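You operate a simulated robot arm through the tools that you are given. There is no shell and no other tool. Be economical: measure what you need, move in short steps, check, and stop when the job is done.

You run a simulated two-armed robot. Do the job below in one go: nothing can be reset, and whatever is moved stays where it is left.

Task
On the top of the sample table, fold the yellow polishing cloth in half and then in half again.

The check looks at the end state, three seconds after you hand in, the way a careful person would. Anything else that was tipped, shoved, dropped, spilled or broken makes it a failure. Flat cloth is picked up by pressing the open fingertips on it (5 to 10 N) and closing them slowly along it; thin cloth reads only 2 to 8 mm in the jaws.

Robot
Two 7-joint arms with two-finger parallel grippers on one trunk, on a base that drives. Base frame: it is fixed to the floor where the robot stands at the start and does not move with it; the origin is under the middle of the robot, x ahead of it, y to its left, z up. Lengths are in mm, angles in degrees, forces in N, time in s.
The left shoulder is at the start at [70, 176, 1145], the right one opposite. Places, roughly: top of the sample table [700, -300, 900]. Payload 3.43 kg a hand.
The tool frame of a hand sits at the grasp point between the pads (the TCP): z along the fingers, y along the line on which they close. The tips reach 30 mm beyond it. Largest opening 94 mm; finger width 28, thickness 10; the body of the gripper, 50 by 96 mm, starts 55 mm behind the TCP.
Orientation is told as [roll, pitch, yaw] about the base's x, y, z axes, in that order, counted from this pose: with the fingers straight down and closing along the base's y, the tool's x points along the base's -x, its y along +y and its z along -z.

Tools
- The arms move only by the tool apply_moves. It takes "left_deltas", "right_deltas" or both (then of equal length, played together; a hand with none holds still); each is a list of rows, each a list of 3 entries, a list of its own where there are three numbers: the gripper command, from -1 (fully open) to 1 (shut), values between in proportion, then the shift along the base's x, y, z in mm, then the turn, a rotation vector about the base's x, y, z in degrees. In form: [[claw, [x, y, z], [rx, ry, rz]], ...]. A call has 1 to 12 rows; each row is the pose to reach, as a shift and turn from the pose commanded when the call began. Rows are played at 5 a second. More than 50 mm and 8.6 degrees between two rows, or a gripper value outside its range, and nothing of the call is played. A pose out of reach is approached as far as the arm can. The call stops where the force on the tool passes 40 N (or 10 N more than at its start, if that is more) or the arm is blocked; 0.2 s more then pass. The fingers move at their own pace (about 153 mm/s each) and stop on an object; they squeeze with about 32 N. The grip force told is the motor's: it shows also when the fingers shut on nothing. Time passes only in rows, and 0.2 s behind the last, so rows that repeat a pose let the fingers close. The reply holds the time, the measured pose of the TCP, the force on the tool along the base axes, the opening and the grip force, in the units named above and with some noise, with the torque about the TCP (base axes, N m) and any sound that the robot's microphone picked up.
- Cameras (640 x 400 px; columns grow to the right, rows downward): "scene" is now at [107.9, -13.9, 1430.2]; the picture's right is [-0.27, -0.96, -0.00], its down [-0.76, 0.21, -0.62] and it looks along [0.60, -0.17, -0.78] (base axes); focal length 290 px, centre (320, 200). "left" rides on the left gripper at [76, -14, -102] in its tool frame; the picture's right is [0.18, 0.98, 0.00], its down [-0.75, 0.14, -0.64] and it looks along [-0.63, 0.12, 0.77] (tool axes); focal length 243 px, centre (320, 200). "right" rides on the right gripper at [76, 14, -103] in its tool frame; the picture's right is [-0.18, 0.98, 0.00], its down [-0.75, -0.14, -0.64] and it looks along [-0.63, -0.12, 0.77] (tool axes); focal length 243 px, centre (320, 200). There is no depth. A picture from a camera that has moved, and an enlarged one, comes with that camera's place and axes in the base frame and with its lens. The place of the scene camera against the robot may be out by one fixed shift of up to 25 mm in any direction.
- snapshot(camera): a new picture of that camera. The clock stands still meanwhile.
- slide_trunk(by): slides the trunk up (or, below 0, down) by that many mm; the arms and the scene camera ride with it, the base frame stays. It gives what a move gives, with no picture.
- steer(legs): drives the robot by 1 to 6 legs, each [ahead, turn to the left] in mm and degrees, along the robot's own axes; the way and the turn of a leg run together, so that a leg with both is an arc; at most 1500 mm and 180 degrees a leg. The arms and the cameras ride along, it lands a little off, and it stops where it bumps. It gives what a move gives.
- turn_head(pan, tilt): turns the head with the scene camera to pan (to the left, within 86 degrees either way) and tilt (down, from -29 to 69), counted from straight ahead of the robot. It gives what a move gives.
- enlarge(camera, box): a new picture of the part [left, top, right, bottom] of that camera's present view, enlarged. The clock stands still meanwhile.
- hand_in(): hands the job in; it is judged then, once.

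Go step by step. Nothing tells you exact positions but the pictures and the camera data: compare them with the known pose of the tool, close in by small moves and look again before you grip or let go. The budget is 120 turns and 92 pictures, counting those below and the enlarged ones. Unless the task says otherwise, let go and move clear before handing in, and close with one line.

The tools are called after ">>>" by a JSON object that holds its "api" and its "payload". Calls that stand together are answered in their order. apply_moves: Moves the arms, as the interface text tells. Its arguments: {"type":"object","properties":{"left_deltas":{"type":"array"},"right_deltas":{"type":"array"}},"required":[]} The other tools are called the same way: slide_trunk (by) slides the trunk up or down; steer (legs) drives the base; turn_head (pan, tilt) turns the head that bears the scene camera; snapshot (camera) takes a picture; enlarge (camera, box) takes an enlarged picture of a part of a camera's view; hand_in () hands the job in.

At the start:

```text
t: 0.0
left_tool_pos: [513.9, 111.1, 1035.5]
left_tool_rot: [0.1, 0.1, -0.1]
left_force: [-0.4, 0.2, -0.4]
left_wrist_torque: [0.01, 0.01, 0.01]
left_gripper_width: 94.1
left_grasp_force: 0.1
right_tool_pos: [430.8, -340.7, 1065.6]
right_tool_rot: [0.1, 0.0, 0.0]
right_force: [0.3, 0.1, 0.3]
right_wrist_torque: [0.0, -0.02, 0.01]
right_gripper_width: 94.2
right_grasp_force: 0.1
trunk travel left (down, up): [-725.0, 115.0]
robot x, y, heading: [0.3, -0.5, 0.1]
head pan, tilt: [-15.6, 51.7]
```

scene: 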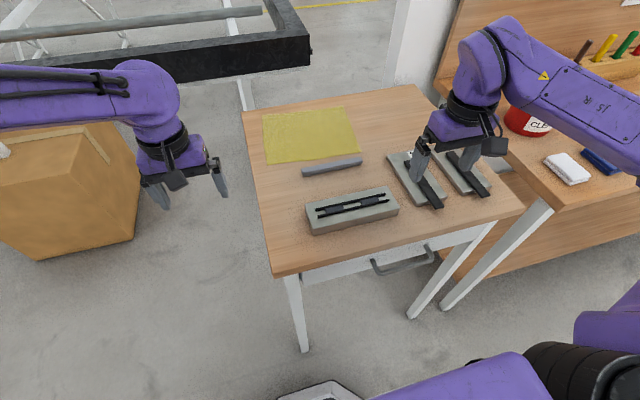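
right: 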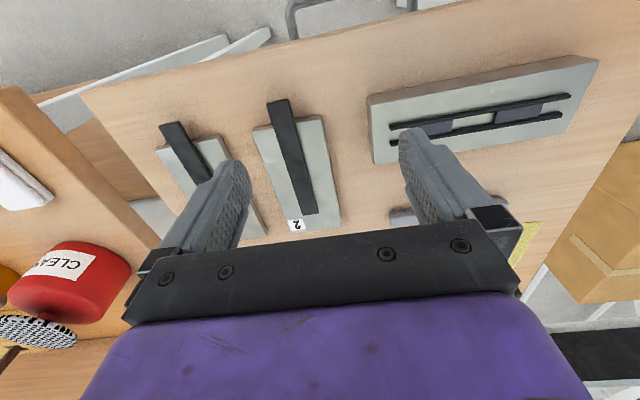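
left: 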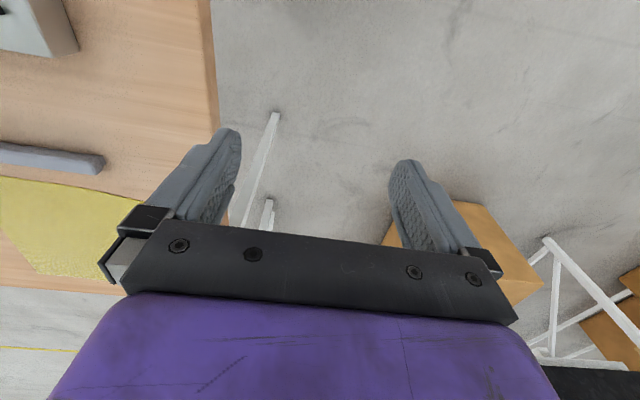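

The yellow cloth lies flat at the far left of the table, about x 680–950 and y −40 to −310. A grey bar sits close to its near-right corner. That is beyond reach from here, so I plan to drive round to the table's left side, and I'll look at the free floor there first.

>>> {"api": "turn_head", "payload": {"pan": 45, "tilt": 35}}

>>> {"api": "snapshot", "payload": {"camera": "scene"}}

>>> {"api": "enlarge", "payload": {"camera": "left", "box": [0, 0, 240, 300]}}

```text
t: 1.3
left_tool_pos: [514.2, 111.9, 1034.7]
left_tool_rot: [0.1, 0.0, -0.2]
left_force: [-0.2, -0.1, 0.2]
left_wrist_torque: [0.03, -0.01, -0.04]
left_gripper_width: 94.0
left_grasp_force: 0.1
right_tool_pos: [431.1, -340.5, 1066.5]
right_tool_rot: [0.0, 0.0, -0.1]
right_force: [-0.4, 0.6, 0.7]
right_wrist_torque: [-0.01, -0.01, 0.05]
right_gripper_width: 94.0
right_grasp_force: 0.1
trunk travel left (down, up): [-725.0, 115.0]
robot x, y, heading: [-1.0, -1.6, -0.0]
head pan, tilt: [45.0, 35.0]
```

```text
88 pictures are left
camera scene: at [97.6, 68.6, 1454.2], right [0.71, -0.71, 0.0], down [-0.41, -0.41, -0.82], along [0.58, 0.58, -0.57], focal length 290 px, centre (320, 200)
```

scene: 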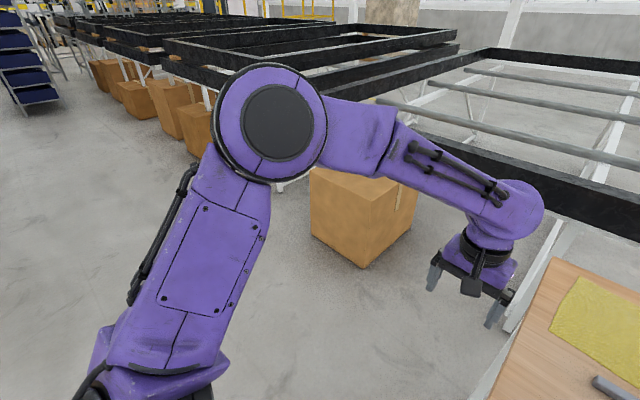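

```text
1.33 times, centred on (120, 150) of left
camera zoom: at [438.7, 97.0, 1137.7], right [-0.18, 0.98, 0.0], down [0.75, 0.14, 0.64], along [0.63, 0.12, -0.77], focal length 324 px, centre (587, 267)
```

zoom: 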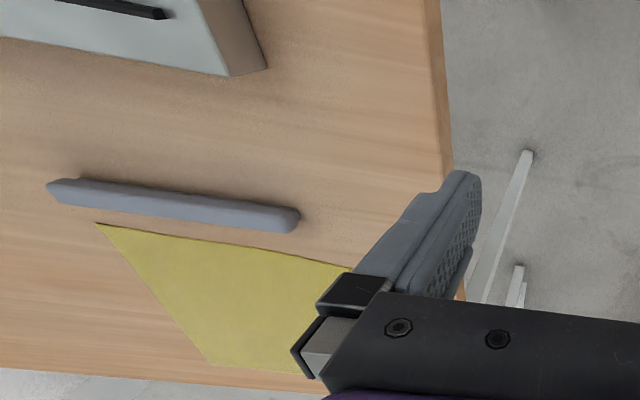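

There is open floor left of the table. The frame beyond it stands about 780 mm high at x ≈ 1400, so the raised hands clear it. I'll drive round in steps.

>>> {"api": "steer", "payload": {"legs": [[0, 90], [600, 0], [0, -90], [810, 0]]}}

>>> {"api": "turn_head", "payload": {"pan": -70, "tilt": 45}}

>>> {"api": "snapshot", "payload": {"camera": "scene"}}

```text
t: 16.3
left_tool_pos: [1307.2, 719.1, 1035.6]
left_tool_rot: [0.0, 0.0, 0.0]
left_force: [-0.5, -0.2, 0.4]
left_wrist_torque: [-0.01, -0.02, 0.0]
left_gripper_width: 94.0
left_grasp_force: 0.1
right_tool_pos: [1224.5, 266.5, 1067.8]
right_tool_rot: [0.1, 0.0, 0.0]
right_force: [-0.3, 0.0, -0.6]
right_wrist_torque: [-0.01, -0.03, 0.03]
right_gripper_width: 94.1
right_grasp_force: 0.1
trunk travel left (down, up): [-725.0, 115.0]
robot x, y, heading: [792.1, 605.6, -0.0]
head pan, tilt: [45.0, 35.0]
```

```text
t: 18.3
left_tool_pos: [1307.5, 720.0, 1035.6]
left_tool_rot: [-0.1, 0.0, 0.0]
left_force: [0.2, 0.1, -0.5]
left_wrist_torque: [0.02, -0.01, -0.01]
left_gripper_width: 94.1
left_grasp_force: 0.1
right_tool_pos: [1224.5, 266.5, 1066.9]
right_tool_rot: [0.1, 0.1, 0.0]
right_force: [0.1, 0.5, 0.0]
right_wrist_torque: [-0.01, -0.01, 0.01]
right_gripper_width: 94.1
right_grasp_force: 0.1
trunk travel left (down, up): [-725.0, 115.0]
robot x, y, heading: [791.8, 611.8, 0.2]
head pan, tilt: [-70.0, 45.0]
```

```text
86 pictures are left
camera scene: at [856.5, 538.1, 1439.4], right [-0.94, -0.34, 0.0], down [-0.24, 0.66, -0.71], along [0.24, -0.66, -0.71], focal length 290 px, centre (320, 200)
```

scene: 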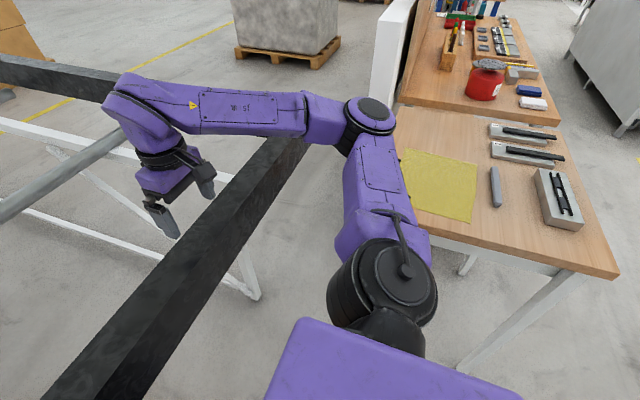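

The frame edge is at x ≈ 1290 and the base is clear of it. Next I turn to face the table and roll part of the way in.

>>> {"api": "steer", "payload": {"legs": [[0, -90], [170, 0]]}}

>>> {"api": "turn_head", "payload": {"pan": 0, "tilt": 60}}

>>> {"api": "snapshot", "payload": {"camera": "scene"}}

```text
t: 23.6
left_tool_pos: [901.9, -77.6, 1035.8]
left_tool_rot: [0.1, -0.1, -90.4]
left_force: [-0.2, -1.2, 0.0]
left_wrist_torque: [0.05, 0.05, 0.0]
left_gripper_width: 93.6
left_grasp_force: 0.0
right_tool_pos: [450.9, 8.8, 1068.1]
right_tool_rot: [0.1, -0.1, -90.3]
right_force: [-0.5, 0.1, -0.4]
right_wrist_torque: [-0.02, 0.03, -0.03]
right_gripper_width: 93.9
right_grasp_force: 0.0
trunk travel left (down, up): [-725.0, 115.0]
robot x, y, heading: [790.1, 432.2, -90.5]
head pan, tilt: [-70.0, 45.0]
```

```text
t: 25.0
left_tool_pos: [902.8, -80.0, 1035.2]
left_tool_rot: [0.0, 0.0, -90.4]
left_force: [-0.3, 0.7, 0.5]
left_wrist_torque: [-0.02, 0.01, -0.02]
left_gripper_width: 94.2
left_grasp_force: 0.0
right_tool_pos: [450.4, 6.9, 1066.6]
right_tool_rot: [0.1, -0.1, -90.4]
right_force: [0.3, 0.5, 0.4]
right_wrist_torque: [-0.02, 0.02, -0.03]
right_gripper_width: 94.0
right_grasp_force: 0.0
trunk travel left (down, up): [-725.0, 115.0]
robot x, y, heading: [796.5, 437.2, -90.3]
head pan, tilt: [0.0, 60.0]
```

```text
85 pictures are left
camera scene: at [777.0, 327.3, 1419.9], right [-1.0, 0.01, 0.0], down [0.01, 0.87, -0.5], along [0.0, -0.5, -0.87], focal length 290 px, centre (320, 200)
```

scene: 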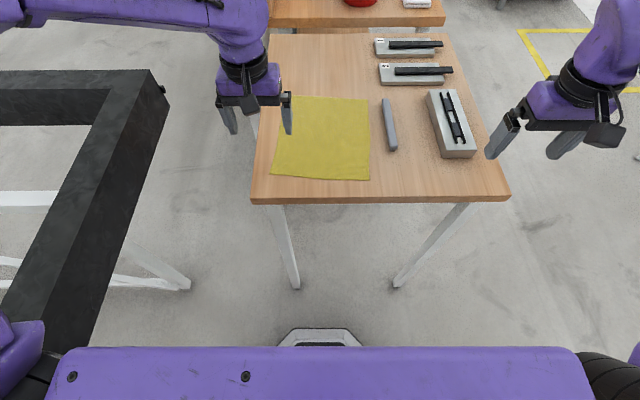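

The cloth is about 240 × 280 mm, spanning roughly x 665–905 and y −55 to −345, with the bar just to its −x side. I'll drive in another 110 mm so the whole cloth is within reach, then look again.

>>> {"api": "steer", "payload": {"legs": [[110, 0]]}}

>>> {"api": "turn_head", "payload": {"pan": 0, "tilt": 55}}

>>> {"api": "snapshot", "payload": {"camera": "scene"}}

>>> {"api": "snapshot", "payload": {"camera": "left"}}

```text
t: 26.2
left_tool_pos: [901.4, -187.2, 1035.4]
left_tool_rot: [0.1, -0.1, -90.4]
left_force: [0.1, -0.5, -0.2]
left_wrist_torque: [-0.02, -0.03, -0.01]
left_gripper_width: 94.3
left_grasp_force: 0.1
right_tool_pos: [451.6, -100.1, 1067.6]
right_tool_rot: [0.1, 0.0, -90.3]
right_force: [0.0, -0.8, 0.1]
right_wrist_torque: [0.0, 0.02, 0.0]
right_gripper_width: 94.0
right_grasp_force: 0.2
trunk travel left (down, up): [-725.0, 115.0]
robot x, y, heading: [790.4, 323.9, -90.3]
head pan, tilt: [0.0, 60.0]
```

```text
t: 26.8
left_tool_pos: [901.2, -187.7, 1035.1]
left_tool_rot: [0.0, 0.0, -90.4]
left_force: [0.2, 0.6, -0.2]
left_wrist_torque: [0.02, -0.01, 0.03]
left_gripper_width: 94.1
left_grasp_force: 0.1
right_tool_pos: [449.4, -101.3, 1065.7]
right_tool_rot: [0.1, 0.0, -90.4]
right_force: [0.5, -0.1, 0.9]
right_wrist_torque: [0.01, 0.0, -0.01]
right_gripper_width: 94.0
right_grasp_force: 0.1
trunk travel left (down, up): [-725.0, 115.0]
robot x, y, heading: [794.4, 328.3, -90.2]
head pan, tilt: [0.0, 55.0]
```

```text
84 pictures are left
camera scene: at [776.3, 212.0, 1425.8], right [-1.0, 0.01, 0.0], down [0.01, 0.82, -0.57], along [0.0, -0.57, -0.82], focal length 290 px, centre (320, 200)
```

scene: 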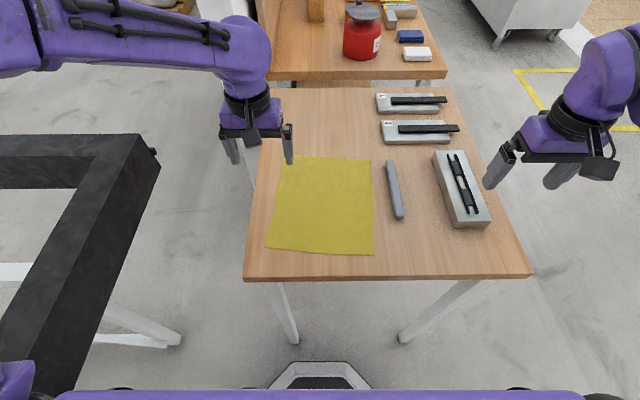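

```text
83 pictures are left
camera left: at [888.1, -112.2, 1137.5], right [0.98, 0.18, 0.0], down [0.14, -0.75, 0.64], along [0.11, -0.63, -0.77], focal length 243 px, centre (320, 200)
```

left: 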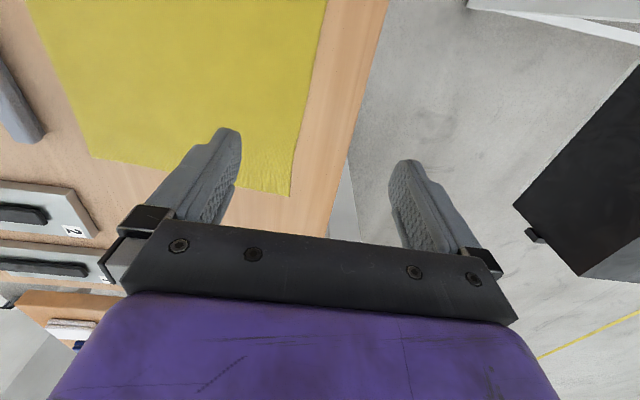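

The scene and wrist views agree only if the table top is near z ≈ 900. That puts the cloth corners at about (682,−23), (895,−37), (884,−295) and (664,−282). I'll bring both hands above the two near corners with the fingers half closed and look again.

>>> {"api": "apply_moves", "payload": {"left_deltas": [[0.25, [0, 30, 0], [0, 0, 0]], [0.25, [0, 60, -10], [0, 0, 0]], [0.25, [-5, 90, -20], [0, 0, 0]], [0.25, [-15, 115, -40], [0, 0, 0]], [0.25, [-25, 135, -60], [0, 0, 0]], [0.25, [-31, 137, -75], [0, 0, 0]], [0.25, [-31, 137, -75], [0, 0, 0]]], "right_deltas": [[0.25, [40, 10, -10], [0, 0, 0]], [0.25, [80, 20, -25], [0, 0, 0]], [0.25, [120, 30, -40], [0, 0, 0]], [0.25, [160, 40, -60], [0, 0, 0]], [0.25, [200, 50, -80], [0, 0, 0]], [0.25, [235, 58, -95], [0, 0, 0]], [0.25, [260, 63, -106], [0, 0, 0]]]}}

>>> {"api": "snapshot", "payload": {"camera": "scene"}}

>>> {"api": "snapshot", "payload": {"camera": "left"}}

>>> {"api": "snapshot", "payload": {"camera": "right"}}

```text
t: 28.4
left_tool_pos: [870.3, -47.0, 963.9]
left_tool_rot: [0.0, -0.2, -90.4]
left_force: [-0.7, 0.1, 0.7]
left_wrist_torque: [-0.03, -0.01, 0.03]
left_gripper_width: 35.2
left_grasp_force: 0.0
right_tool_pos: [677.4, -74.9, 930.4]
right_tool_rot: [0.4, -0.7, -90.4]
right_force: [-3.2, -5.7, 31.1]
right_wrist_torque: [0.05, -0.51, -0.12]
right_gripper_width: 33.9
right_grasp_force: 0.0
right hand out of reach, approached as far as the arm can: row 4, 5, 6, 7
trunk travel left (down, up): [-725.0, 115.0]
robot x, y, heading: [791.2, 329.6, -90.5]
head pan, tilt: [0.0, 55.0]
```

```text
82 pictures are left
camera scene: at [776.3, 216.8, 1427.1], right [-1.0, 0.01, 0.0], down [0.01, 0.82, -0.58], along [0.0, -0.58, -0.82], focal length 290 px, centre (320, 200)
```

scene: 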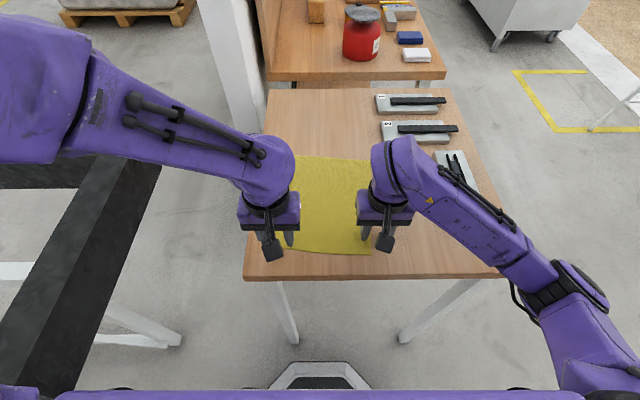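

```text
81 pictures are left
camera left: at [856.2, 29.0, 1065.3], right [0.98, 0.18, 0.0], down [0.14, -0.75, 0.64], along [0.11, -0.63, -0.76], focal length 243 px, centre (320, 200)
```

left: 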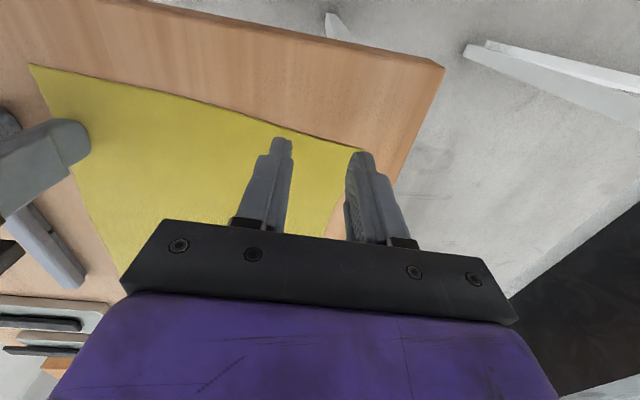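

```text
80 pictures are left
camera right: at [691.4, 2.4, 1032.6], right [0.98, -0.19, 0.01], down [-0.15, -0.74, 0.65], along [-0.12, -0.64, -0.76], focal length 243 px, centre (320, 200)
```

right: 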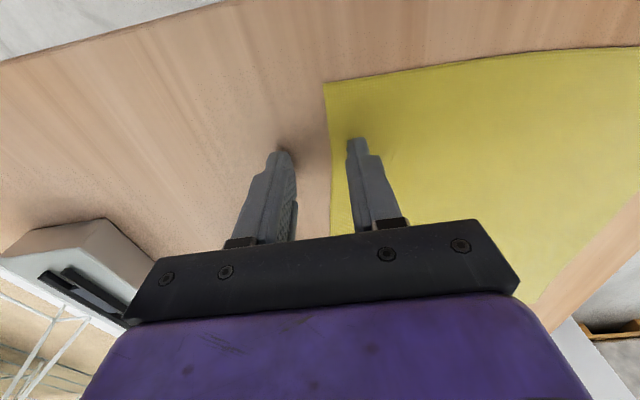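

The right fingers are touching the table, which puts its top at z ≈ 900, and that arm ran out of reach this close to the trunk. I'll lift both hands, back the base off 70 mm and try again.

>>> {"api": "apply_moves", "payload": {"right_deltas": [[0.25, [0, 0, 20], [0, 0, 0]], [0.25, [-10, -10, 50], [0, 0, 0]], [0.25, [-10, -30, 70], [0, 0, 0]]], "left_deltas": [[0.25, [0, 0, 20], [0, 0, 0]], [0.25, [0, -30, 40], [0, 0, 0]], [0.25, [0, -60, 60], [0, 0, 0]]]}}

>>> {"api": "steer", "payload": {"legs": [[-75, 0]]}}

```text
t: 29.2
left_tool_pos: [869.5, -111.8, 1018.5]
left_tool_rot: [0.1, 0.1, -90.5]
left_force: [-0.4, 0.2, -0.4]
left_wrist_torque: [0.03, -0.01, 0.0]
left_gripper_width: 35.2
left_grasp_force: 0.1
right_tool_pos: [665.0, -114.7, 993.9]
right_tool_rot: [0.1, 0.1, -90.1]
right_force: [0.1, -0.2, -0.6]
right_wrist_torque: [0.04, 0.01, 0.0]
right_gripper_width: 35.2
right_grasp_force: 0.1
right hand out of reach, approached as far as the arm can: row 1, 2, 3
trunk travel left (down, up): [-725.0, 115.0]
robot x, y, heading: [796.2, 326.4, -90.3]
head pan, tilt: [0.0, 55.0]
```

```text
t: 30.2
left_tool_pos: [869.2, -38.1, 1019.4]
left_tool_rot: [0.1, 0.0, -90.6]
left_force: [-0.9, 0.0, 0.1]
left_wrist_torque: [0.0, 0.02, -0.03]
left_gripper_width: 35.3
left_grasp_force: 0.1
right_tool_pos: [663.3, -39.7, 993.8]
right_tool_rot: [0.2, 0.0, -90.3]
right_force: [-0.5, 0.8, -0.1]
right_wrist_torque: [0.0, -0.01, 0.0]
right_gripper_width: 35.4
right_grasp_force: 0.1
trunk travel left (down, up): [-725.0, 115.0]
robot x, y, heading: [791.8, 404.4, -90.3]
head pan, tilt: [0.0, 55.0]
```

With more room, I take the near edge to run from (688,−34) to (905,−54), so the cloth is about 219 × 253 and turned about −5°. I'll move both hands just above their grip points, 12 mm inside that edge.

>>> {"api": "apply_moves", "payload": {"left_deltas": [[0.25, [4, -10, -20], [0, 0, -2]], [0.25, [7, -20, -45], [0, 0, -5]], [0.25, [7, -25, -69], [0, 0, -5]], [0.25, [7, -25, -69], [0, 0, -5]]], "right_deltas": [[0.25, [20, -3, 0], [0, 0, -2]], [0.25, [40, -6, -20], [0, 0, -5]], [0.25, [52, -9, -44], [0, 0, -5]], [0.25, [52, -9, -44], [0, 0, -5]]]}}

>>> {"api": "snapshot", "payload": {"camera": "left"}}

>>> {"api": "snapshot", "payload": {"camera": "right"}}

```text
t: 31.2
left_tool_pos: [875.6, -61.8, 950.2]
left_tool_rot: [-0.1, 0.0, -95.4]
left_force: [0.0, -0.3, -0.4]
left_wrist_torque: [0.03, 0.01, 0.01]
left_gripper_width: 35.3
left_grasp_force: 0.1
right_tool_pos: [710.4, -60.4, 940.9]
right_tool_rot: [0.3, 0.1, -95.1]
right_force: [0.4, 0.3, 0.0]
right_wrist_torque: [-0.01, 0.03, 0.01]
right_gripper_width: 35.5
right_grasp_force: 0.1
right hand out of reach, approached as far as the arm can: row 1, 2, 3, 4
trunk travel left (down, up): [-725.0, 115.0]
robot x, y, heading: [796.8, 399.1, -90.5]
head pan, tilt: [0.0, 55.0]
```

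```text
79 pictures are left
camera left: at [869.8, 15.2, 1052.5], right [1.0, 0.09, 0.0], down [0.07, -0.76, 0.64], along [0.06, -0.64, -0.77], focal length 243 px, centre (320, 200)
```

left: 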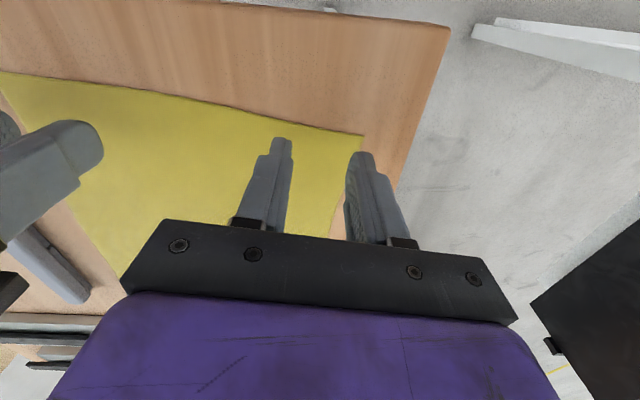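

```text
78 pictures are left
camera right: at [731.4, 13.1, 1043.9], right [0.96, -0.27, 0.0], down [-0.21, -0.74, 0.64], along [-0.17, -0.62, -0.77], focal length 243 px, centre (320, 200)
```

right: 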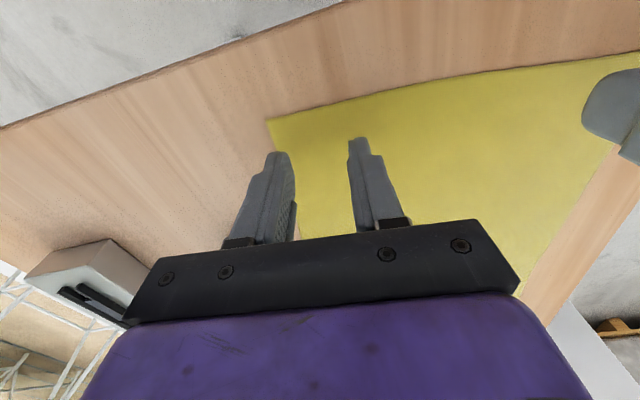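

The left hand is in place, but the right arm stops about 12 mm short. I'll raise the trunk to free its joints and then bring the hands back down.

>>> {"api": "slide_trunk", "payload": {"by": 90}}

>>> {"api": "apply_moves", "payload": {"left_deltas": [[0.25, [0, 0, -40], [0, 0, 0]], [0.25, [0, 0, -80], [0, 0, 0]], [0.25, [0, 0, -90], [0, 0, 0]], [0.25, [0, 0, -90], [0, 0, 0]]], "right_deltas": [[0.25, [0, 0, -40], [0, 0, 0]], [0.25, [0, 0, -70], [0, 0, 0]], [0.25, [0, 0, -80], [0, 0, 0]], [0.25, [0, 0, -80], [0, 0, 0]]]}}

```text
t: 32.5
left_tool_pos: [877.1, -61.4, 1040.2]
left_tool_rot: [0.0, 0.0, -95.4]
left_force: [0.2, 0.4, 0.1]
left_wrist_torque: [0.0, -0.05, -0.03]
left_gripper_width: 35.6
left_grasp_force: 0.1
right_tool_pos: [710.3, -61.9, 1031.3]
right_tool_rot: [0.2, 0.0, -95.1]
right_force: [0.2, 0.2, -1.1]
right_wrist_torque: [-0.02, -0.02, -0.01]
right_gripper_width: 35.1
right_grasp_force: 0.1
trunk travel left (down, up): [-815.0, 25.0]
robot x, y, heading: [791.8, 399.6, -90.4]
head pan, tilt: [0.0, 55.0]
```

```text
t: 33.5
left_tool_pos: [875.6, -61.7, 951.8]
left_tool_rot: [0.1, 0.0, -95.5]
left_force: [0.3, 0.1, 0.8]
left_wrist_torque: [0.02, -0.01, -0.01]
left_gripper_width: 35.7
left_grasp_force: 0.1
right_tool_pos: [710.2, -60.4, 952.0]
right_tool_rot: [0.3, -0.1, -95.1]
right_force: [0.0, 0.5, -1.0]
right_wrist_torque: [0.04, 0.02, 0.01]
right_gripper_width: 35.1
right_grasp_force: 0.1
trunk travel left (down, up): [-815.0, 25.0]
robot x, y, heading: [791.0, 401.6, -90.3]
head pan, tilt: [0.0, 55.0]
```

Both arms now have slack. I'll nudge the right hand 11 mm to its grip point and lower both until the tips just press on the cloth.

>>> {"api": "apply_moves", "payload": {"left_deltas": [[0.25, [0, 0, -8], [0, 0, 0]], [0.25, [0, 0, -16], [0, 0, 0]], [0.25, [0, 0, -19], [0, 0, 0]], [0.25, [0, 0, -20], [0, 0, 0]], [0.25, [0, 0, -20], [0, 0, 0]]], "right_deltas": [[0.25, [4, 11, -6], [0, 0, 0]], [0.25, [4, 11, -16], [0, 0, 0]], [0.25, [4, 11, -19], [0, 0, 0]], [0.25, [4, 11, -20], [0, 0, 0]], [0.25, [4, 11, -20], [0, 0, 0]]]}}

```text
t: 34.7
left_tool_pos: [876.3, -61.3, 931.8]
left_tool_rot: [0.0, 0.0, -95.6]
left_force: [-0.4, -0.5, 4.4]
left_wrist_torque: [-0.02, 0.0, 0.02]
left_gripper_width: 35.0
left_grasp_force: 0.2
right_tool_pos: [714.4, -49.4, 932.9]
right_tool_rot: [0.3, -0.1, -95.0]
right_force: [-0.1, 0.8, 0.1]
right_wrist_torque: [0.01, 0.01, 0.0]
right_gripper_width: 35.5
right_grasp_force: 0.1
trunk travel left (down, up): [-815.0, 25.0]
robot x, y, heading: [791.9, 399.6, -90.5]
head pan, tilt: [0.0, 55.0]
```

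The left tips have touched at 4 N and the right are about 1 mm above the cloth. I'll press a little further with both.

>>> {"api": "apply_moves", "payload": {"left_deltas": [[0.25, [0, 0, -0.6], [0, 0, 0]], [0.25, [0, 0, -0.6], [0, 0, 0]], [0.25, [0, 0, -0.6], [0, 0, 0]]], "right_deltas": [[0.25, [0, 0, -1], [0, 0, 0]], [0.25, [0, 0, -2], [0, 0, 0]], [0.25, [0, 0, -2], [0, 0, 0]]]}}

```text
t: 35.5
left_tool_pos: [876.0, -61.2, 930.9]
left_tool_rot: [-0.1, -0.1, -95.5]
left_force: [-0.2, -2.2, 8.5]
left_wrist_torque: [-0.04, 0.01, 0.02]
left_gripper_width: 35.3
left_grasp_force: 0.1
right_tool_pos: [714.1, -49.1, 931.5]
right_tool_rot: [0.5, -0.3, -95.0]
right_force: [-0.6, -4.1, 16.1]
right_wrist_torque: [0.0, 0.42, 0.08]
right_gripper_width: 35.4
right_grasp_force: 0.1
trunk travel left (down, up): [-815.0, 25.0]
robot x, y, heading: [794.3, 402.8, -90.3]
head pan, tilt: [0.0, 55.0]
```

The right hand presses a bit too hard at 16 N. I'll ease it about 0.8 mm and close both jaws slowly.

>>> {"api": "apply_moves", "payload": {"left_deltas": [[0.25, [0, 0, 0], [0, 0, 0]], [0.35, [0, 0, 0], [0, 0, 0]], [0.45, [0, 0, 0], [0, 0, 0]], [0.55, [0, 0, 0], [0, 0, 0]], [0.65, [0, 0, 0], [0, 0, 0]], [0.75, [0, 0, 0], [0, 0, 0]], [0.85, [0, 0, 0], [0, 0, 0]], [0.93, [0, 0, 0], [0, 0, 0]], [1, [0, 0, 0], [0, 0, 0]], [1, [0, 0, 0], [0, 0, 0]], [1, [0, 0, 0], [0, 0, 0]]], "right_deltas": [[0.25, [0, 0, 0.8], [0, 0, 0]], [0.35, [0, 0, 0.8], [0, 0, 0]], [0.45, [0, 0, 0.8], [0, 0, 0]], [0.55, [0, 0, 0.8], [0, 0, 0]], [0.65, [0, 0, 0.8], [0, 0, 0]], [0.75, [0, 0, 0.8], [0, 0, 0]], [0.85, [0, 0, 0.8], [0, 0, 0]], [0.93, [0, 0, 0.8], [0, 0, 0]], [1, [0, 0, 0.8], [0, 0, 0]], [1, [0, 0, 0.8], [0, 0, 0]], [1, [0, 0, 0.8], [0, 0, 0]]]}}

>>> {"api": "snapshot", "payload": {"camera": "left"}}

>>> {"api": "snapshot", "payload": {"camera": "right"}}

```text
t: 37.9
left_tool_pos: [876.7, -60.2, 931.3]
left_tool_rot: [0.0, -0.2, -95.5]
left_force: [-1.4, 0.4, 17.0]
left_wrist_torque: [0.05, 0.01, 0.02]
left_gripper_width: 1.7
left_grasp_force: 31.7
right_tool_pos: [713.5, -47.5, 931.1]
right_tool_rot: [0.2, -0.1, -95.2]
right_force: [0.3, 0.0, 1.4]
right_wrist_torque: [-0.02, 0.01, -0.01]
right_gripper_width: 0.0
right_grasp_force: 31.4
trunk travel left (down, up): [-815.0, 25.0]
robot x, y, heading: [793.5, 397.1, -90.5]
head pan, tilt: [0.0, 55.0]
```

```text
77 pictures are left
camera left: at [869.4, 16.9, 1033.3], right [1.0, 0.09, 0.0], down [0.07, -0.76, 0.64], along [0.06, -0.64, -0.77], focal length 243 px, centre (320, 200)
```

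left: 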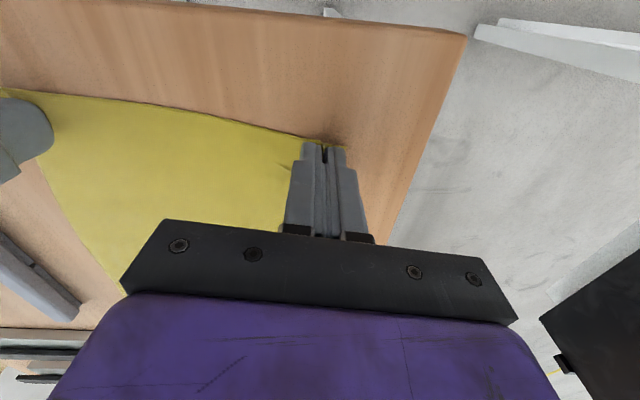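

```text
76 pictures are left
camera right: at [734.6, 26.3, 1033.8], right [0.96, -0.27, 0.01], down [-0.21, -0.74, 0.64], along [-0.17, -0.62, -0.77], focal length 243 px, centre (320, 200)
```

right: 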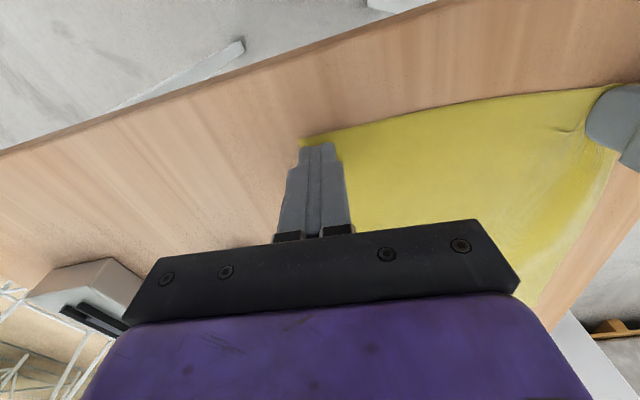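

The left hand holds a pinch of cloth (1.7 mm, and the wrinkle is visible). The right closed on nothing because the cloth slid toward +x. I'll reopen the right, shift it inward and press again.

>>> {"api": "apply_moves", "payload": {"right_deltas": [[1, [0, 0, 10], [0, 0, 0]], [0.5, [12, -2, 14], [0, 0, 0]], [0.1, [26, -4, 12], [0, 0, 0]], [0.1, [26, -4, 6], [0, 0, 0]], [0.1, [26, -4, 2], [0, 0, 0]], [0.1, [26, -4, 0], [0, 0, 0]], [0.1, [26, -4, 0], [0, 0, 0]]]}}

```text
t: 39.5
left_tool_pos: [876.3, -61.0, 931.4]
left_tool_rot: [0.0, -0.1, -95.4]
left_force: [-0.2, -1.7, 15.6]
left_wrist_torque: [0.02, 0.01, 0.06]
left_gripper_width: 2.0
left_grasp_force: 32.6
right_tool_pos: [740.3, -53.6, 931.4]
right_tool_rot: [0.4, -0.1, -95.0]
right_force: [-0.3, 0.7, 4.8]
right_wrist_torque: [0.04, 0.12, -0.01]
right_gripper_width: 42.3
right_grasp_force: 0.1
trunk travel left (down, up): [-815.0, 25.0]
robot x, y, heading: [792.5, 406.6, -90.4]
head pan, tilt: [0.0, 55.0]
```

The right hand has contact at 5 N. I'll press a further 0.9 mm and close slowly.

>>> {"api": "apply_moves", "payload": {"right_deltas": [[0.1, [0, 0, -0.9], [0, 0, 0]], [0.1, [0, 0, -0.9], [0, 0, 0]], [0.2, [0, 0, -0.9], [0, 0, 0]], [0.3, [0, 0, -0.9], [0, 0, 0]], [0.4, [0, 0, -0.9], [0, 0, 0]], [0.5, [0, 0, -0.9], [0, 0, 0]], [0.6, [0, 0, -0.9], [0, 0, 0]], [0.7, [0, 0, -0.9], [0, 0, 0]], [0.8, [0, 0, -0.9], [0, 0, 0]], [0.9, [0, 0, -0.9], [0, 0, 0]], [1, [0, 0, -0.9], [0, 0, 0]], [1, [0, 0, -0.9], [0, 0, 0]]]}}

>>> {"api": "snapshot", "payload": {"camera": "right"}}

```text
t: 42.1
left_tool_pos: [876.3, -59.3, 931.6]
left_tool_rot: [0.1, -0.2, -95.5]
left_force: [0.5, -0.8, 2.1]
left_wrist_torque: [-0.01, -0.01, -0.02]
left_gripper_width: 2.1
left_grasp_force: 31.5
right_tool_pos: [741.1, -52.4, 931.3]
right_tool_rot: [0.3, -0.3, -95.2]
right_force: [-1.6, -1.2, 30.5]
right_wrist_torque: [0.19, 0.2, -0.04]
right_gripper_width: 1.7
right_grasp_force: 32.2
trunk travel left (down, up): [-815.0, 25.0]
robot x, y, heading: [793.0, 401.1, -90.3]
head pan, tilt: [0.0, 55.0]
```

```text
75 pictures are left
camera right: at [761.2, 22.5, 1033.4], right [0.96, -0.27, 0.01], down [-0.21, -0.73, 0.64], along [-0.17, -0.62, -0.76], focal length 243 px, centre (320, 200)
```

right: 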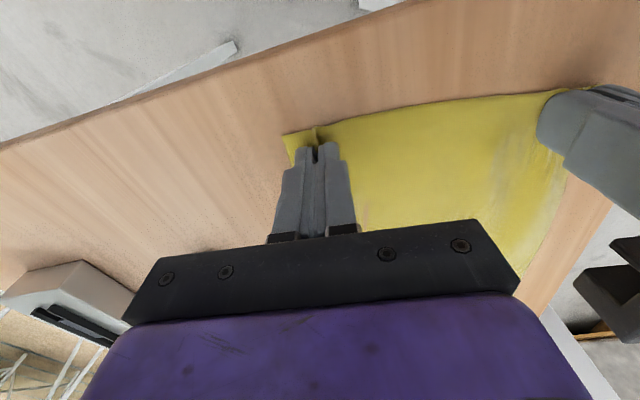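

Both hands now hold cloth. I'll lift a little to check the grips.

>>> {"api": "apply_moves", "payload": {"left_deltas": [[1, [0, 0, 8], [0, 0, 0]], [1, [0, -3, 18], [0, 0, 0]], [1, [0, -8, 30], [0, 0, 0]], [1, [0, -15, 45], [0, 0, 0]], [1, [0, -15, 45], [0, 0, 0]]], "right_deltas": [[1, [0, 0, 8], [0, 0, 0]], [1, [-3, -3, 18], [0, 0, 0]], [1, [-6, -8, 30], [0, 0, 0]], [1, [-8, -15, 45], [0, 0, 0]], [1, [-8, -15, 45], [0, 0, 0]]]}}

>>> {"api": "snapshot", "payload": {"camera": "scene"}}

>>> {"api": "snapshot", "payload": {"camera": "right"}}

```text
t: 43.3
left_tool_pos: [877.2, -76.4, 975.5]
left_tool_rot: [-0.2, 0.0, -95.6]
left_force: [-7.8, 0.1, 0.1]
left_wrist_torque: [0.03, 0.25, 0.02]
left_gripper_width: 1.9
left_grasp_force: 32.6
right_tool_pos: [732.2, -67.9, 975.4]
right_tool_rot: [0.3, 0.1, -95.0]
right_force: [7.5, -0.2, -0.3]
right_wrist_torque: [0.02, -0.22, -0.06]
right_gripper_width: 1.5
right_grasp_force: 31.9
trunk travel left (down, up): [-815.0, 25.0]
robot x, y, heading: [794.1, 403.3, -90.4]
head pan, tilt: [0.0, 55.0]
```

```text
74 pictures are left
camera scene: at [776.7, 286.8, 1516.0], right [-1.0, 0.01, 0.0], down [0.01, 0.82, -0.57], along [0.0, -0.57, -0.82], focal length 290 px, centre (320, 200)
```

scene: 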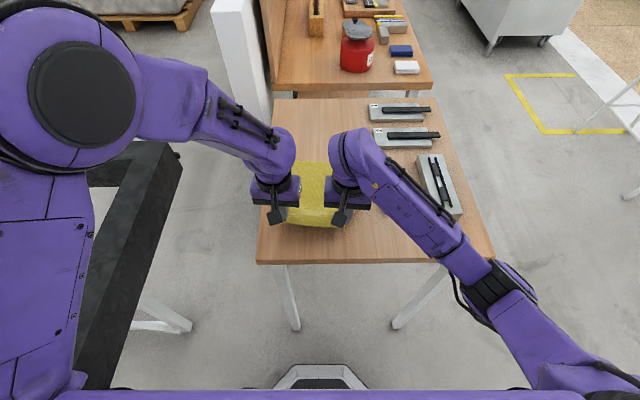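

```text
73 pictures are left
camera right: at [753.5, 6.5, 1077.9], right [0.96, -0.27, 0.01], down [-0.21, -0.74, 0.64], along [-0.17, -0.62, -0.77], focal length 243 px, centre (320, 200)
```

right: 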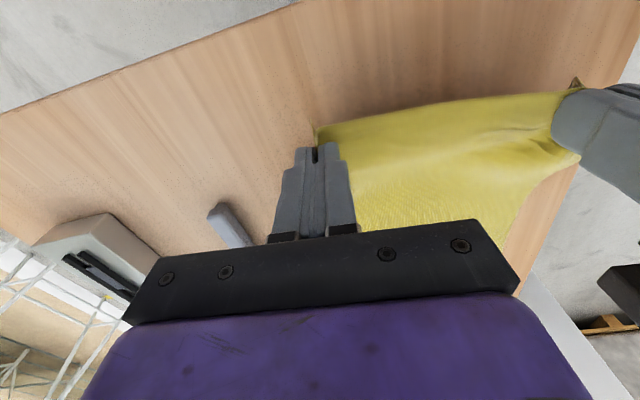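

Both grips hold with the cloth slightly taut. I'll swing the edge up to mid-fold, then let the base carry both hands forward about 70 mm.

>>> {"api": "apply_moves", "payload": {"left_deltas": [[1, [-1, -10, 12], [0, 0, 0]], [1, [-2, -22, 25], [0, 0, 0]], [1, [-4, -36, 37], [0, 0, 0]], [1, [-5, -50, 46], [0, 0, 0]], [1, [-6, -62, 52], [0, 0, 0]], [1, [-7, -74, 55], [0, 0, 0]], [1, [-7, -74, 55], [0, 0, 0]]], "right_deltas": [[1, [2, -10, 12], [0, 0, 0]], [1, [1, -22, 25], [0, 0, 0]], [1, [0, -36, 37], [0, 0, 0]], [1, [-1, -50, 46], [0, 0, 0]], [1, [-2, -62, 52], [0, 0, 0]], [1, [-3, -74, 55], [0, 0, 0]], [1, [-3, -74, 55], [0, 0, 0]]]}}

>>> {"api": "steer", "payload": {"legs": [[70, 0]]}}

>>> {"api": "snapshot", "payload": {"camera": "scene"}}

>>> {"api": "snapshot", "payload": {"camera": "left"}}

```text
t: 44.9
left_tool_pos: [869.2, -151.9, 1029.0]
left_tool_rot: [0.0, 0.0, -95.5]
left_force: [-1.8, -0.3, 0.1]
left_wrist_torque: [0.01, 0.03, -0.05]
left_gripper_width: 1.9
left_grasp_force: 32.0
right_tool_pos: [729.9, -142.6, 1029.5]
right_tool_rot: [0.4, -0.1, -95.0]
right_force: [1.4, -1.2, 0.0]
right_wrist_torque: [-0.02, -0.06, -0.02]
right_gripper_width: 1.8
right_grasp_force: 32.4
trunk travel left (down, up): [-815.0, 25.0]
robot x, y, heading: [794.9, 403.0, -90.2]
head pan, tilt: [0.0, 55.0]
```

```text
t: 45.9
left_tool_pos: [868.7, -209.3, 1038.2]
left_tool_rot: [0.2, -0.8, -95.4]
left_force: [-0.8, 0.5, 0.5]
left_wrist_torque: [-0.03, 0.04, -0.02]
left_gripper_width: 1.6
left_grasp_force: 32.4
right_tool_pos: [729.2, -199.5, 1036.6]
right_tool_rot: [0.4, -0.8, -95.0]
right_force: [0.9, 1.6, 0.7]
right_wrist_torque: [-0.05, -0.04, 0.0]
right_gripper_width: 1.8
right_grasp_force: 32.2
trunk travel left (down, up): [-815.0, 25.0]
robot x, y, heading: [793.7, 330.3, -90.2]
head pan, tilt: [0.0, 55.0]
```

```text
72 pictures are left
camera scene: at [776.0, 232.2, 1517.3], right [-1.0, 0.01, 0.0], down [0.01, 0.81, -0.58], along [0.0, -0.58, -0.81], focal length 290 px, centre (320, 200)
```

scene: 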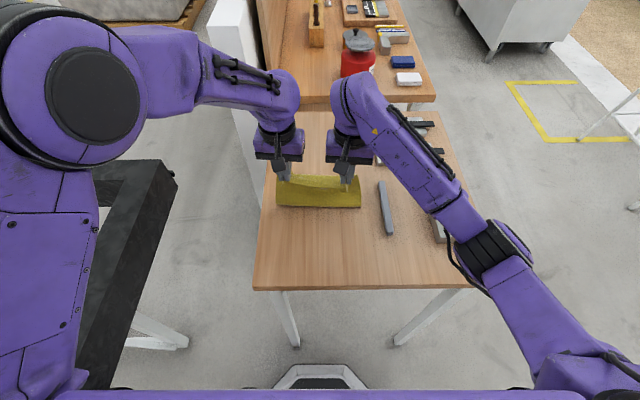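

```text
71 pictures are left
camera left: at [862.0, -129.5, 1139.2], right [1.0, 0.09, 0.0], down [0.07, -0.75, 0.65], along [0.06, -0.65, -0.76], focal length 243 px, centre (320, 200)
```

left: 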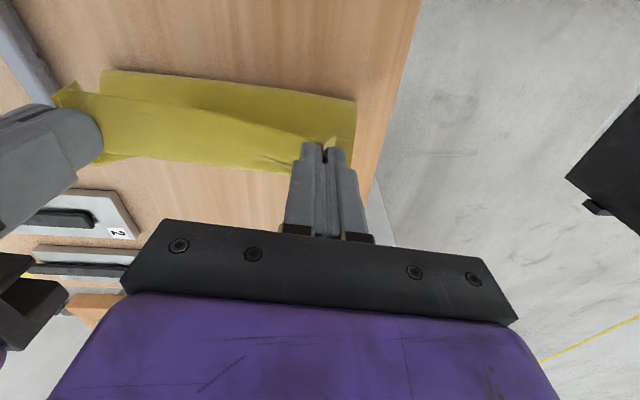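

The fold is halfway over. The base reports a slight tilt after that drive, so I'll wait a moment and check.

>>> {"api": "apply_moves", "payload": {"left_deltas": [[1, [0, 0, 0], [0, 0, 0]], [1, [0, 0, 0], [0, 0, 0]]], "right_deltas": [[1, [0, 0, 0], [0, 0, 0]], [1, [0, 0, 0], [0, 0, 0]]]}}

>>> {"api": "enlarge", "payload": {"camera": "scene", "box": [220, 140, 500, 400]}}

```text
t: 46.5
left_tool_pos: [869.8, -214.3, 1034.3]
left_tool_rot: [-0.1, -0.5, -95.5]
left_force: [-0.2, 0.5, -0.8]
left_wrist_torque: [-0.06, 0.03, -0.04]
left_gripper_width: 1.8
left_grasp_force: 32.1
right_tool_pos: [729.8, -206.2, 1032.9]
right_tool_rot: [0.5, -0.4, -95.0]
right_force: [0.7, -0.4, 1.0]
right_wrist_torque: [-0.03, -0.06, 0.01]
right_gripper_width: 1.6
right_grasp_force: 32.4
trunk travel left (down, up): [-815.0, 25.0]
robot x, y, heading: [795.2, 331.0, -90.4]
head pan, tilt: [0.0, 55.0]
```

```text
1.54 times, centred on (360, 270) of scene
camera zoom: at [776.4, 222.5, 1516.4], right [-1.0, 0.01, 0.0], down [0.01, 0.82, -0.58], along [0.0, -0.58, -0.82], focal length 447 px, centre (258, 92)
```

zoom: 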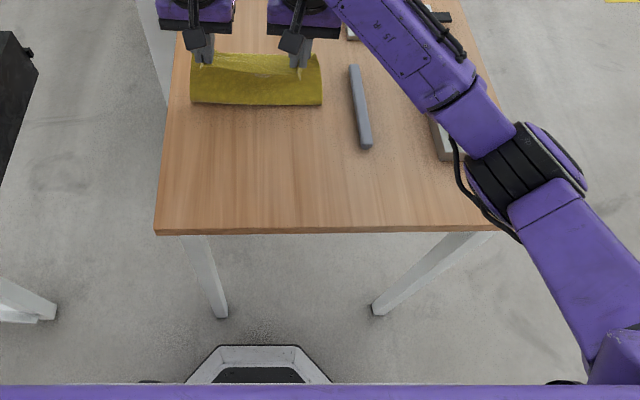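

It was only a rocking transient and it is settling; the cloth stays well draped. I'll finish the arc and lay the edge over the far edge.

>>> {"api": "apply_moves", "payload": {"left_deltas": [[1, [-4, -18, -4], [0, 0, 0]], [1, [-8, -36, -18], [0, 0, 0]], [1, [-11, -52, -38], [0, 0, 0]], [1, [-13, -64, -58], [0, 0, 0]], [1, [-15, -74, -78], [0, 0, 0]], [1, [-16, -78, -88], [0, 0, 0]], [1, [-16, -78, -88], [0, 0, 0]]], "right_deltas": [[1, [-5, -18, -4], [0, 0, 0]], [1, [-9, -36, -18], [0, 0, 0]], [1, [-12, -52, -38], [0, 0, 0]], [1, [-15, -64, -58], [0, 0, 0]], [1, [-18, -74, -78], [0, 0, 0]], [1, [-19, -78, -88], [0, 0, 0]], [1, [-19, -78, -88], [0, 0, 0]]]}}

>>> {"api": "snapshot", "payload": {"camera": "left"}}

>>> {"api": "snapshot", "payload": {"camera": "right"}}

>>> {"api": "enlarge", "payload": {"camera": "scene", "box": [230, 90, 430, 240]}}

```text
t: 48.1
left_tool_pos: [853.5, -295.2, 943.2]
left_tool_rot: [0.0, -0.2, -95.4]
left_force: [-3.8, 0.9, -1.0]
left_wrist_torque: [0.0, 0.12, -0.01]
left_gripper_width: 1.9
left_grasp_force: 31.9
right_tool_pos: [709.6, -286.8, 942.9]
right_tool_rot: [0.4, -0.2, -94.9]
right_force: [4.4, -1.2, 0.4]
right_wrist_torque: [0.02, -0.15, 0.01]
right_gripper_width: 1.7
right_grasp_force: 32.3
trunk travel left (down, up): [-815.0, 25.0]
robot x, y, heading: [793.9, 329.0, -90.1]
head pan, tilt: [0.0, 55.0]
```

```text
69 pictures are left
camera left: at [846.1, -218.5, 1045.7], right [1.0, 0.09, 0.0], down [0.07, -0.76, 0.65], along [0.06, -0.64, -0.76], focal length 243 px, centre (320, 200)
```

left: 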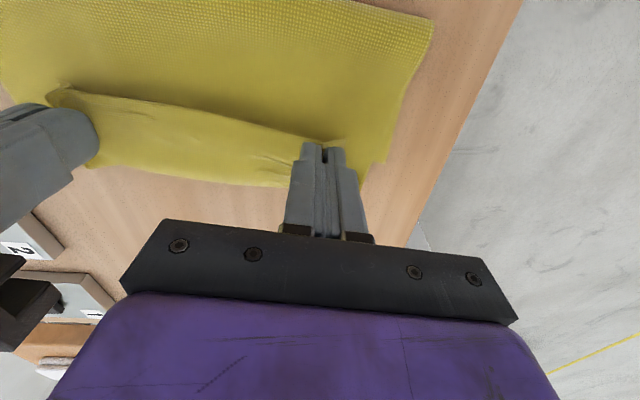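

```text
68 pictures are left
camera right: at [730.9, -212.3, 1044.9], right [0.96, -0.27, 0.01], down [-0.21, -0.74, 0.64], along [-0.17, -0.62, -0.76], focal length 243 px, centre (320, 200)
```

right: 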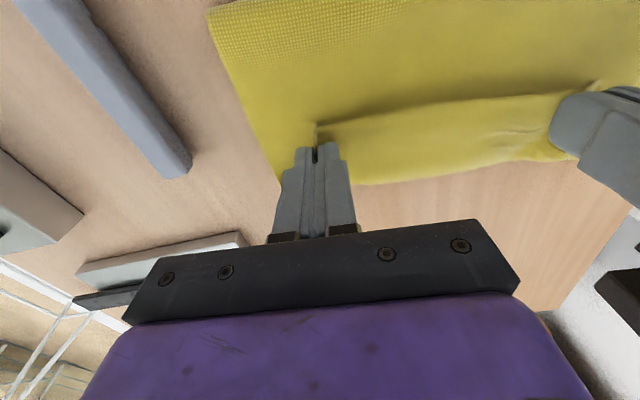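

```text
2.67 times, centred on (330, 165) of scene
camera zoom: at [776.3, 217.7, 1516.0], right [-1.0, 0.01, 0.0], down [0.01, 0.82, -0.57], along [0.0, -0.57, -0.82], focal length 774 px, centre (293, 293)
```

zoom: 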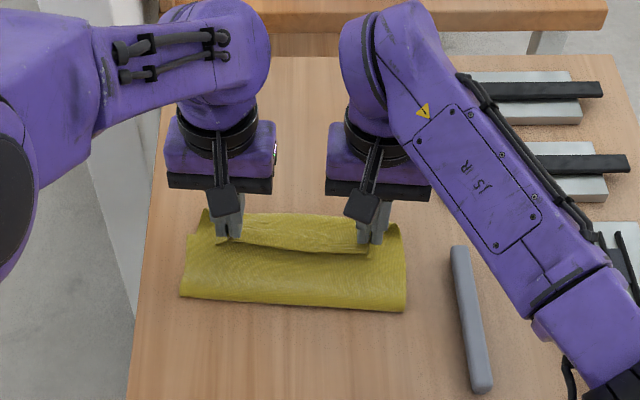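

The grip line stands upright and would fold the hem back if I let go here. I'll raise the hands a little and tilt the fingertips toward the fold, so the flap lies down as a straight continuation when released.

>>> {"api": "apply_moves", "payload": {"left_deltas": [[1, [0, 3, 10], [7.5, 0, 0]], [1, [0, 5, 20], [15, 0, 0]], [1, [0, 5, 28], [22, 0, 0]], [1, [0, 5, 33], [30, 0, 0]], [1, [0, 5, 33], [30, 0, 0]], [1, [0, 5, 33], [30, 0, 0]]], "right_deltas": [[1, [1, 3, 10], [7.5, 0, 0]], [1, [2, 5, 20], [15, 0, 0]], [1, [2, 5, 28], [22, 0, 0]], [1, [2, 5, 33], [30, 0, 0]], [1, [2, 5, 33], [30, 0, 0]], [1, [2, 5, 33], [30, 0, 0]]]}}

>>> {"api": "snapshot", "payload": {"camera": "left"}}

>>> {"api": "enlarge", "payload": {"camera": "scene", "box": [230, 90, 430, 240]}}

```text
t: 49.1
left_tool_pos: [874.9, -258.7, 976.6]
left_tool_rot: [-4.6, 25.6, -96.3]
left_force: [-22.3, 1.4, -1.7]
left_wrist_torque: [0.04, 0.53, 0.41]
left_gripper_width: 2.0
left_grasp_force: 32.6
left hand out of reach, approached as far as the arm can: row 2, 3, 4
right_tool_pos: [721.7, -254.4, 966.5]
right_tool_rot: [-0.4, 23.1, -94.2]
right_force: [22.0, -0.1, 1.5]
right_wrist_torque: [-0.04, -0.59, -0.46]
right_gripper_width: 1.8
right_grasp_force: 32.2
right hand out of reach, approached as far as the arm can: row 3, 4
trunk travel left (down, up): [-815.0, 25.0]
robot x, y, heading: [795.5, 328.9, -90.4]
head pan, tilt: [0.0, 55.0]
stopped in row 4 (right hand): the force on the tool passed its limit (the readings are from after the stop); the commanded pose is now the measured one
```

```text
66 pictures are left
camera left: at [871.7, -233.7, 1102.7], right [1.0, 0.09, 0.01], down [0.09, -0.97, 0.24], along [0.03, -0.24, -0.97], focal length 243 px, centre (320, 200)
```

left: 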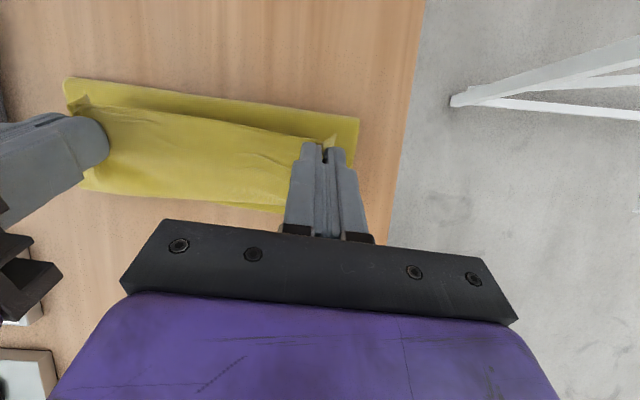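

```text
2.67 times, centred on (330, 165) of scene
camera zoom: at [775.9, 216.4, 1515.9], right [-1.0, 0.01, 0.0], down [0.01, 0.82, -0.57], along [0.0, -0.57, -0.82], focal length 774 px, centre (293, 293)
```

zoom: 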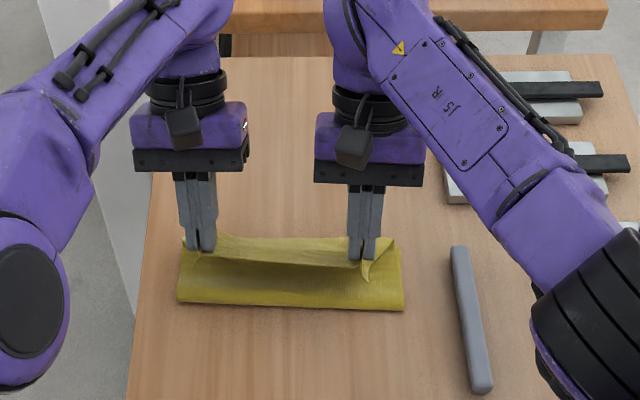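

The arms drifted apart near their limit and pulled the cloth taut at 22 N. I'll bring them together first, then move out toward the far edge.

>>> {"api": "apply_moves", "payload": {"left_deltas": [[1, [-5, 0, 0], [0, 0, 0]], [1, [-7, -8, -3], [0, 0, 0]], [1, [-9, -16, -6], [0, 0, 0]], [1, [-11, -24, -8], [0, 0, 0]], [1, [-11, -24, -8], [0, 0, 0]]], "right_deltas": [[1, [4, 0, 2], [0, 0, 0]], [1, [2, -8, 1], [0, 0, 0]], [1, [0, -16, 1], [0, 0, 0]], [1, [-2, -24, 1], [0, 0, 0]], [1, [-2, -24, 1], [0, 0, 0]]]}}

>>> {"api": "snapshot", "payload": {"camera": "left"}}

>>> {"api": "enlarge", "payload": {"camera": "scene", "box": [230, 90, 430, 240]}}

```text
t: 50.1
left_tool_pos: [867.2, -255.4, 977.4]
left_tool_rot: [-5.3, 25.5, -96.5]
left_force: [-17.4, -0.7, -0.9]
left_wrist_torque: [-0.01, 0.42, 0.34]
left_gripper_width: 1.9
left_grasp_force: 32.7
left hand out of reach, approached as far as the arm can: row 2, 3, 4, 5
right_tool_pos: [715.6, -258.8, 967.1]
right_tool_rot: [0.3, 23.4, -93.9]
right_force: [16.7, 0.2, 0.8]
right_wrist_torque: [0.03, -0.39, -0.36]
right_gripper_width: 1.5
right_grasp_force: 31.2
right hand out of reach, approached as far as the arm can: row 2, 3, 4, 5
trunk travel left (down, up): [-815.0, 25.0]
robot x, y, heading: [791.2, 333.6, -90.5]
head pan, tilt: [0.0, 55.0]
stopped in row 5 (left hand): the force on the tool passed its limit (the readings are from after the stop); the commanded pose is now the measured one
```

```text
64 pictures are left
camera left: at [865.1, -231.3, 1102.4], right [1.0, 0.09, 0.0], down [0.09, -0.97, 0.24], along [0.02, -0.24, -0.97], focal length 243 px, centre (320, 200)
```

left: 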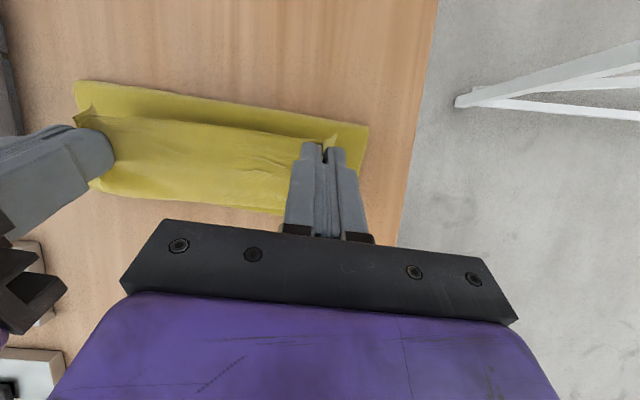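

```text
2.67 times, centred on (330, 165) of scene
camera zoom: at [775.8, 217.2, 1515.9], right [-1.0, 0.01, 0.0], down [0.01, 0.82, -0.57], along [0.0, -0.57, -0.82], focal length 774 px, centre (293, 293)
```

zoom: 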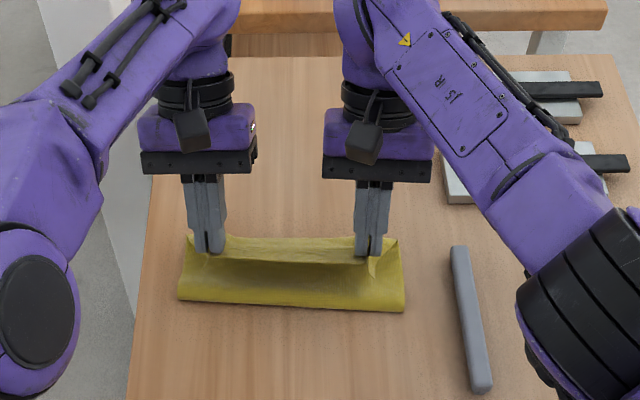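

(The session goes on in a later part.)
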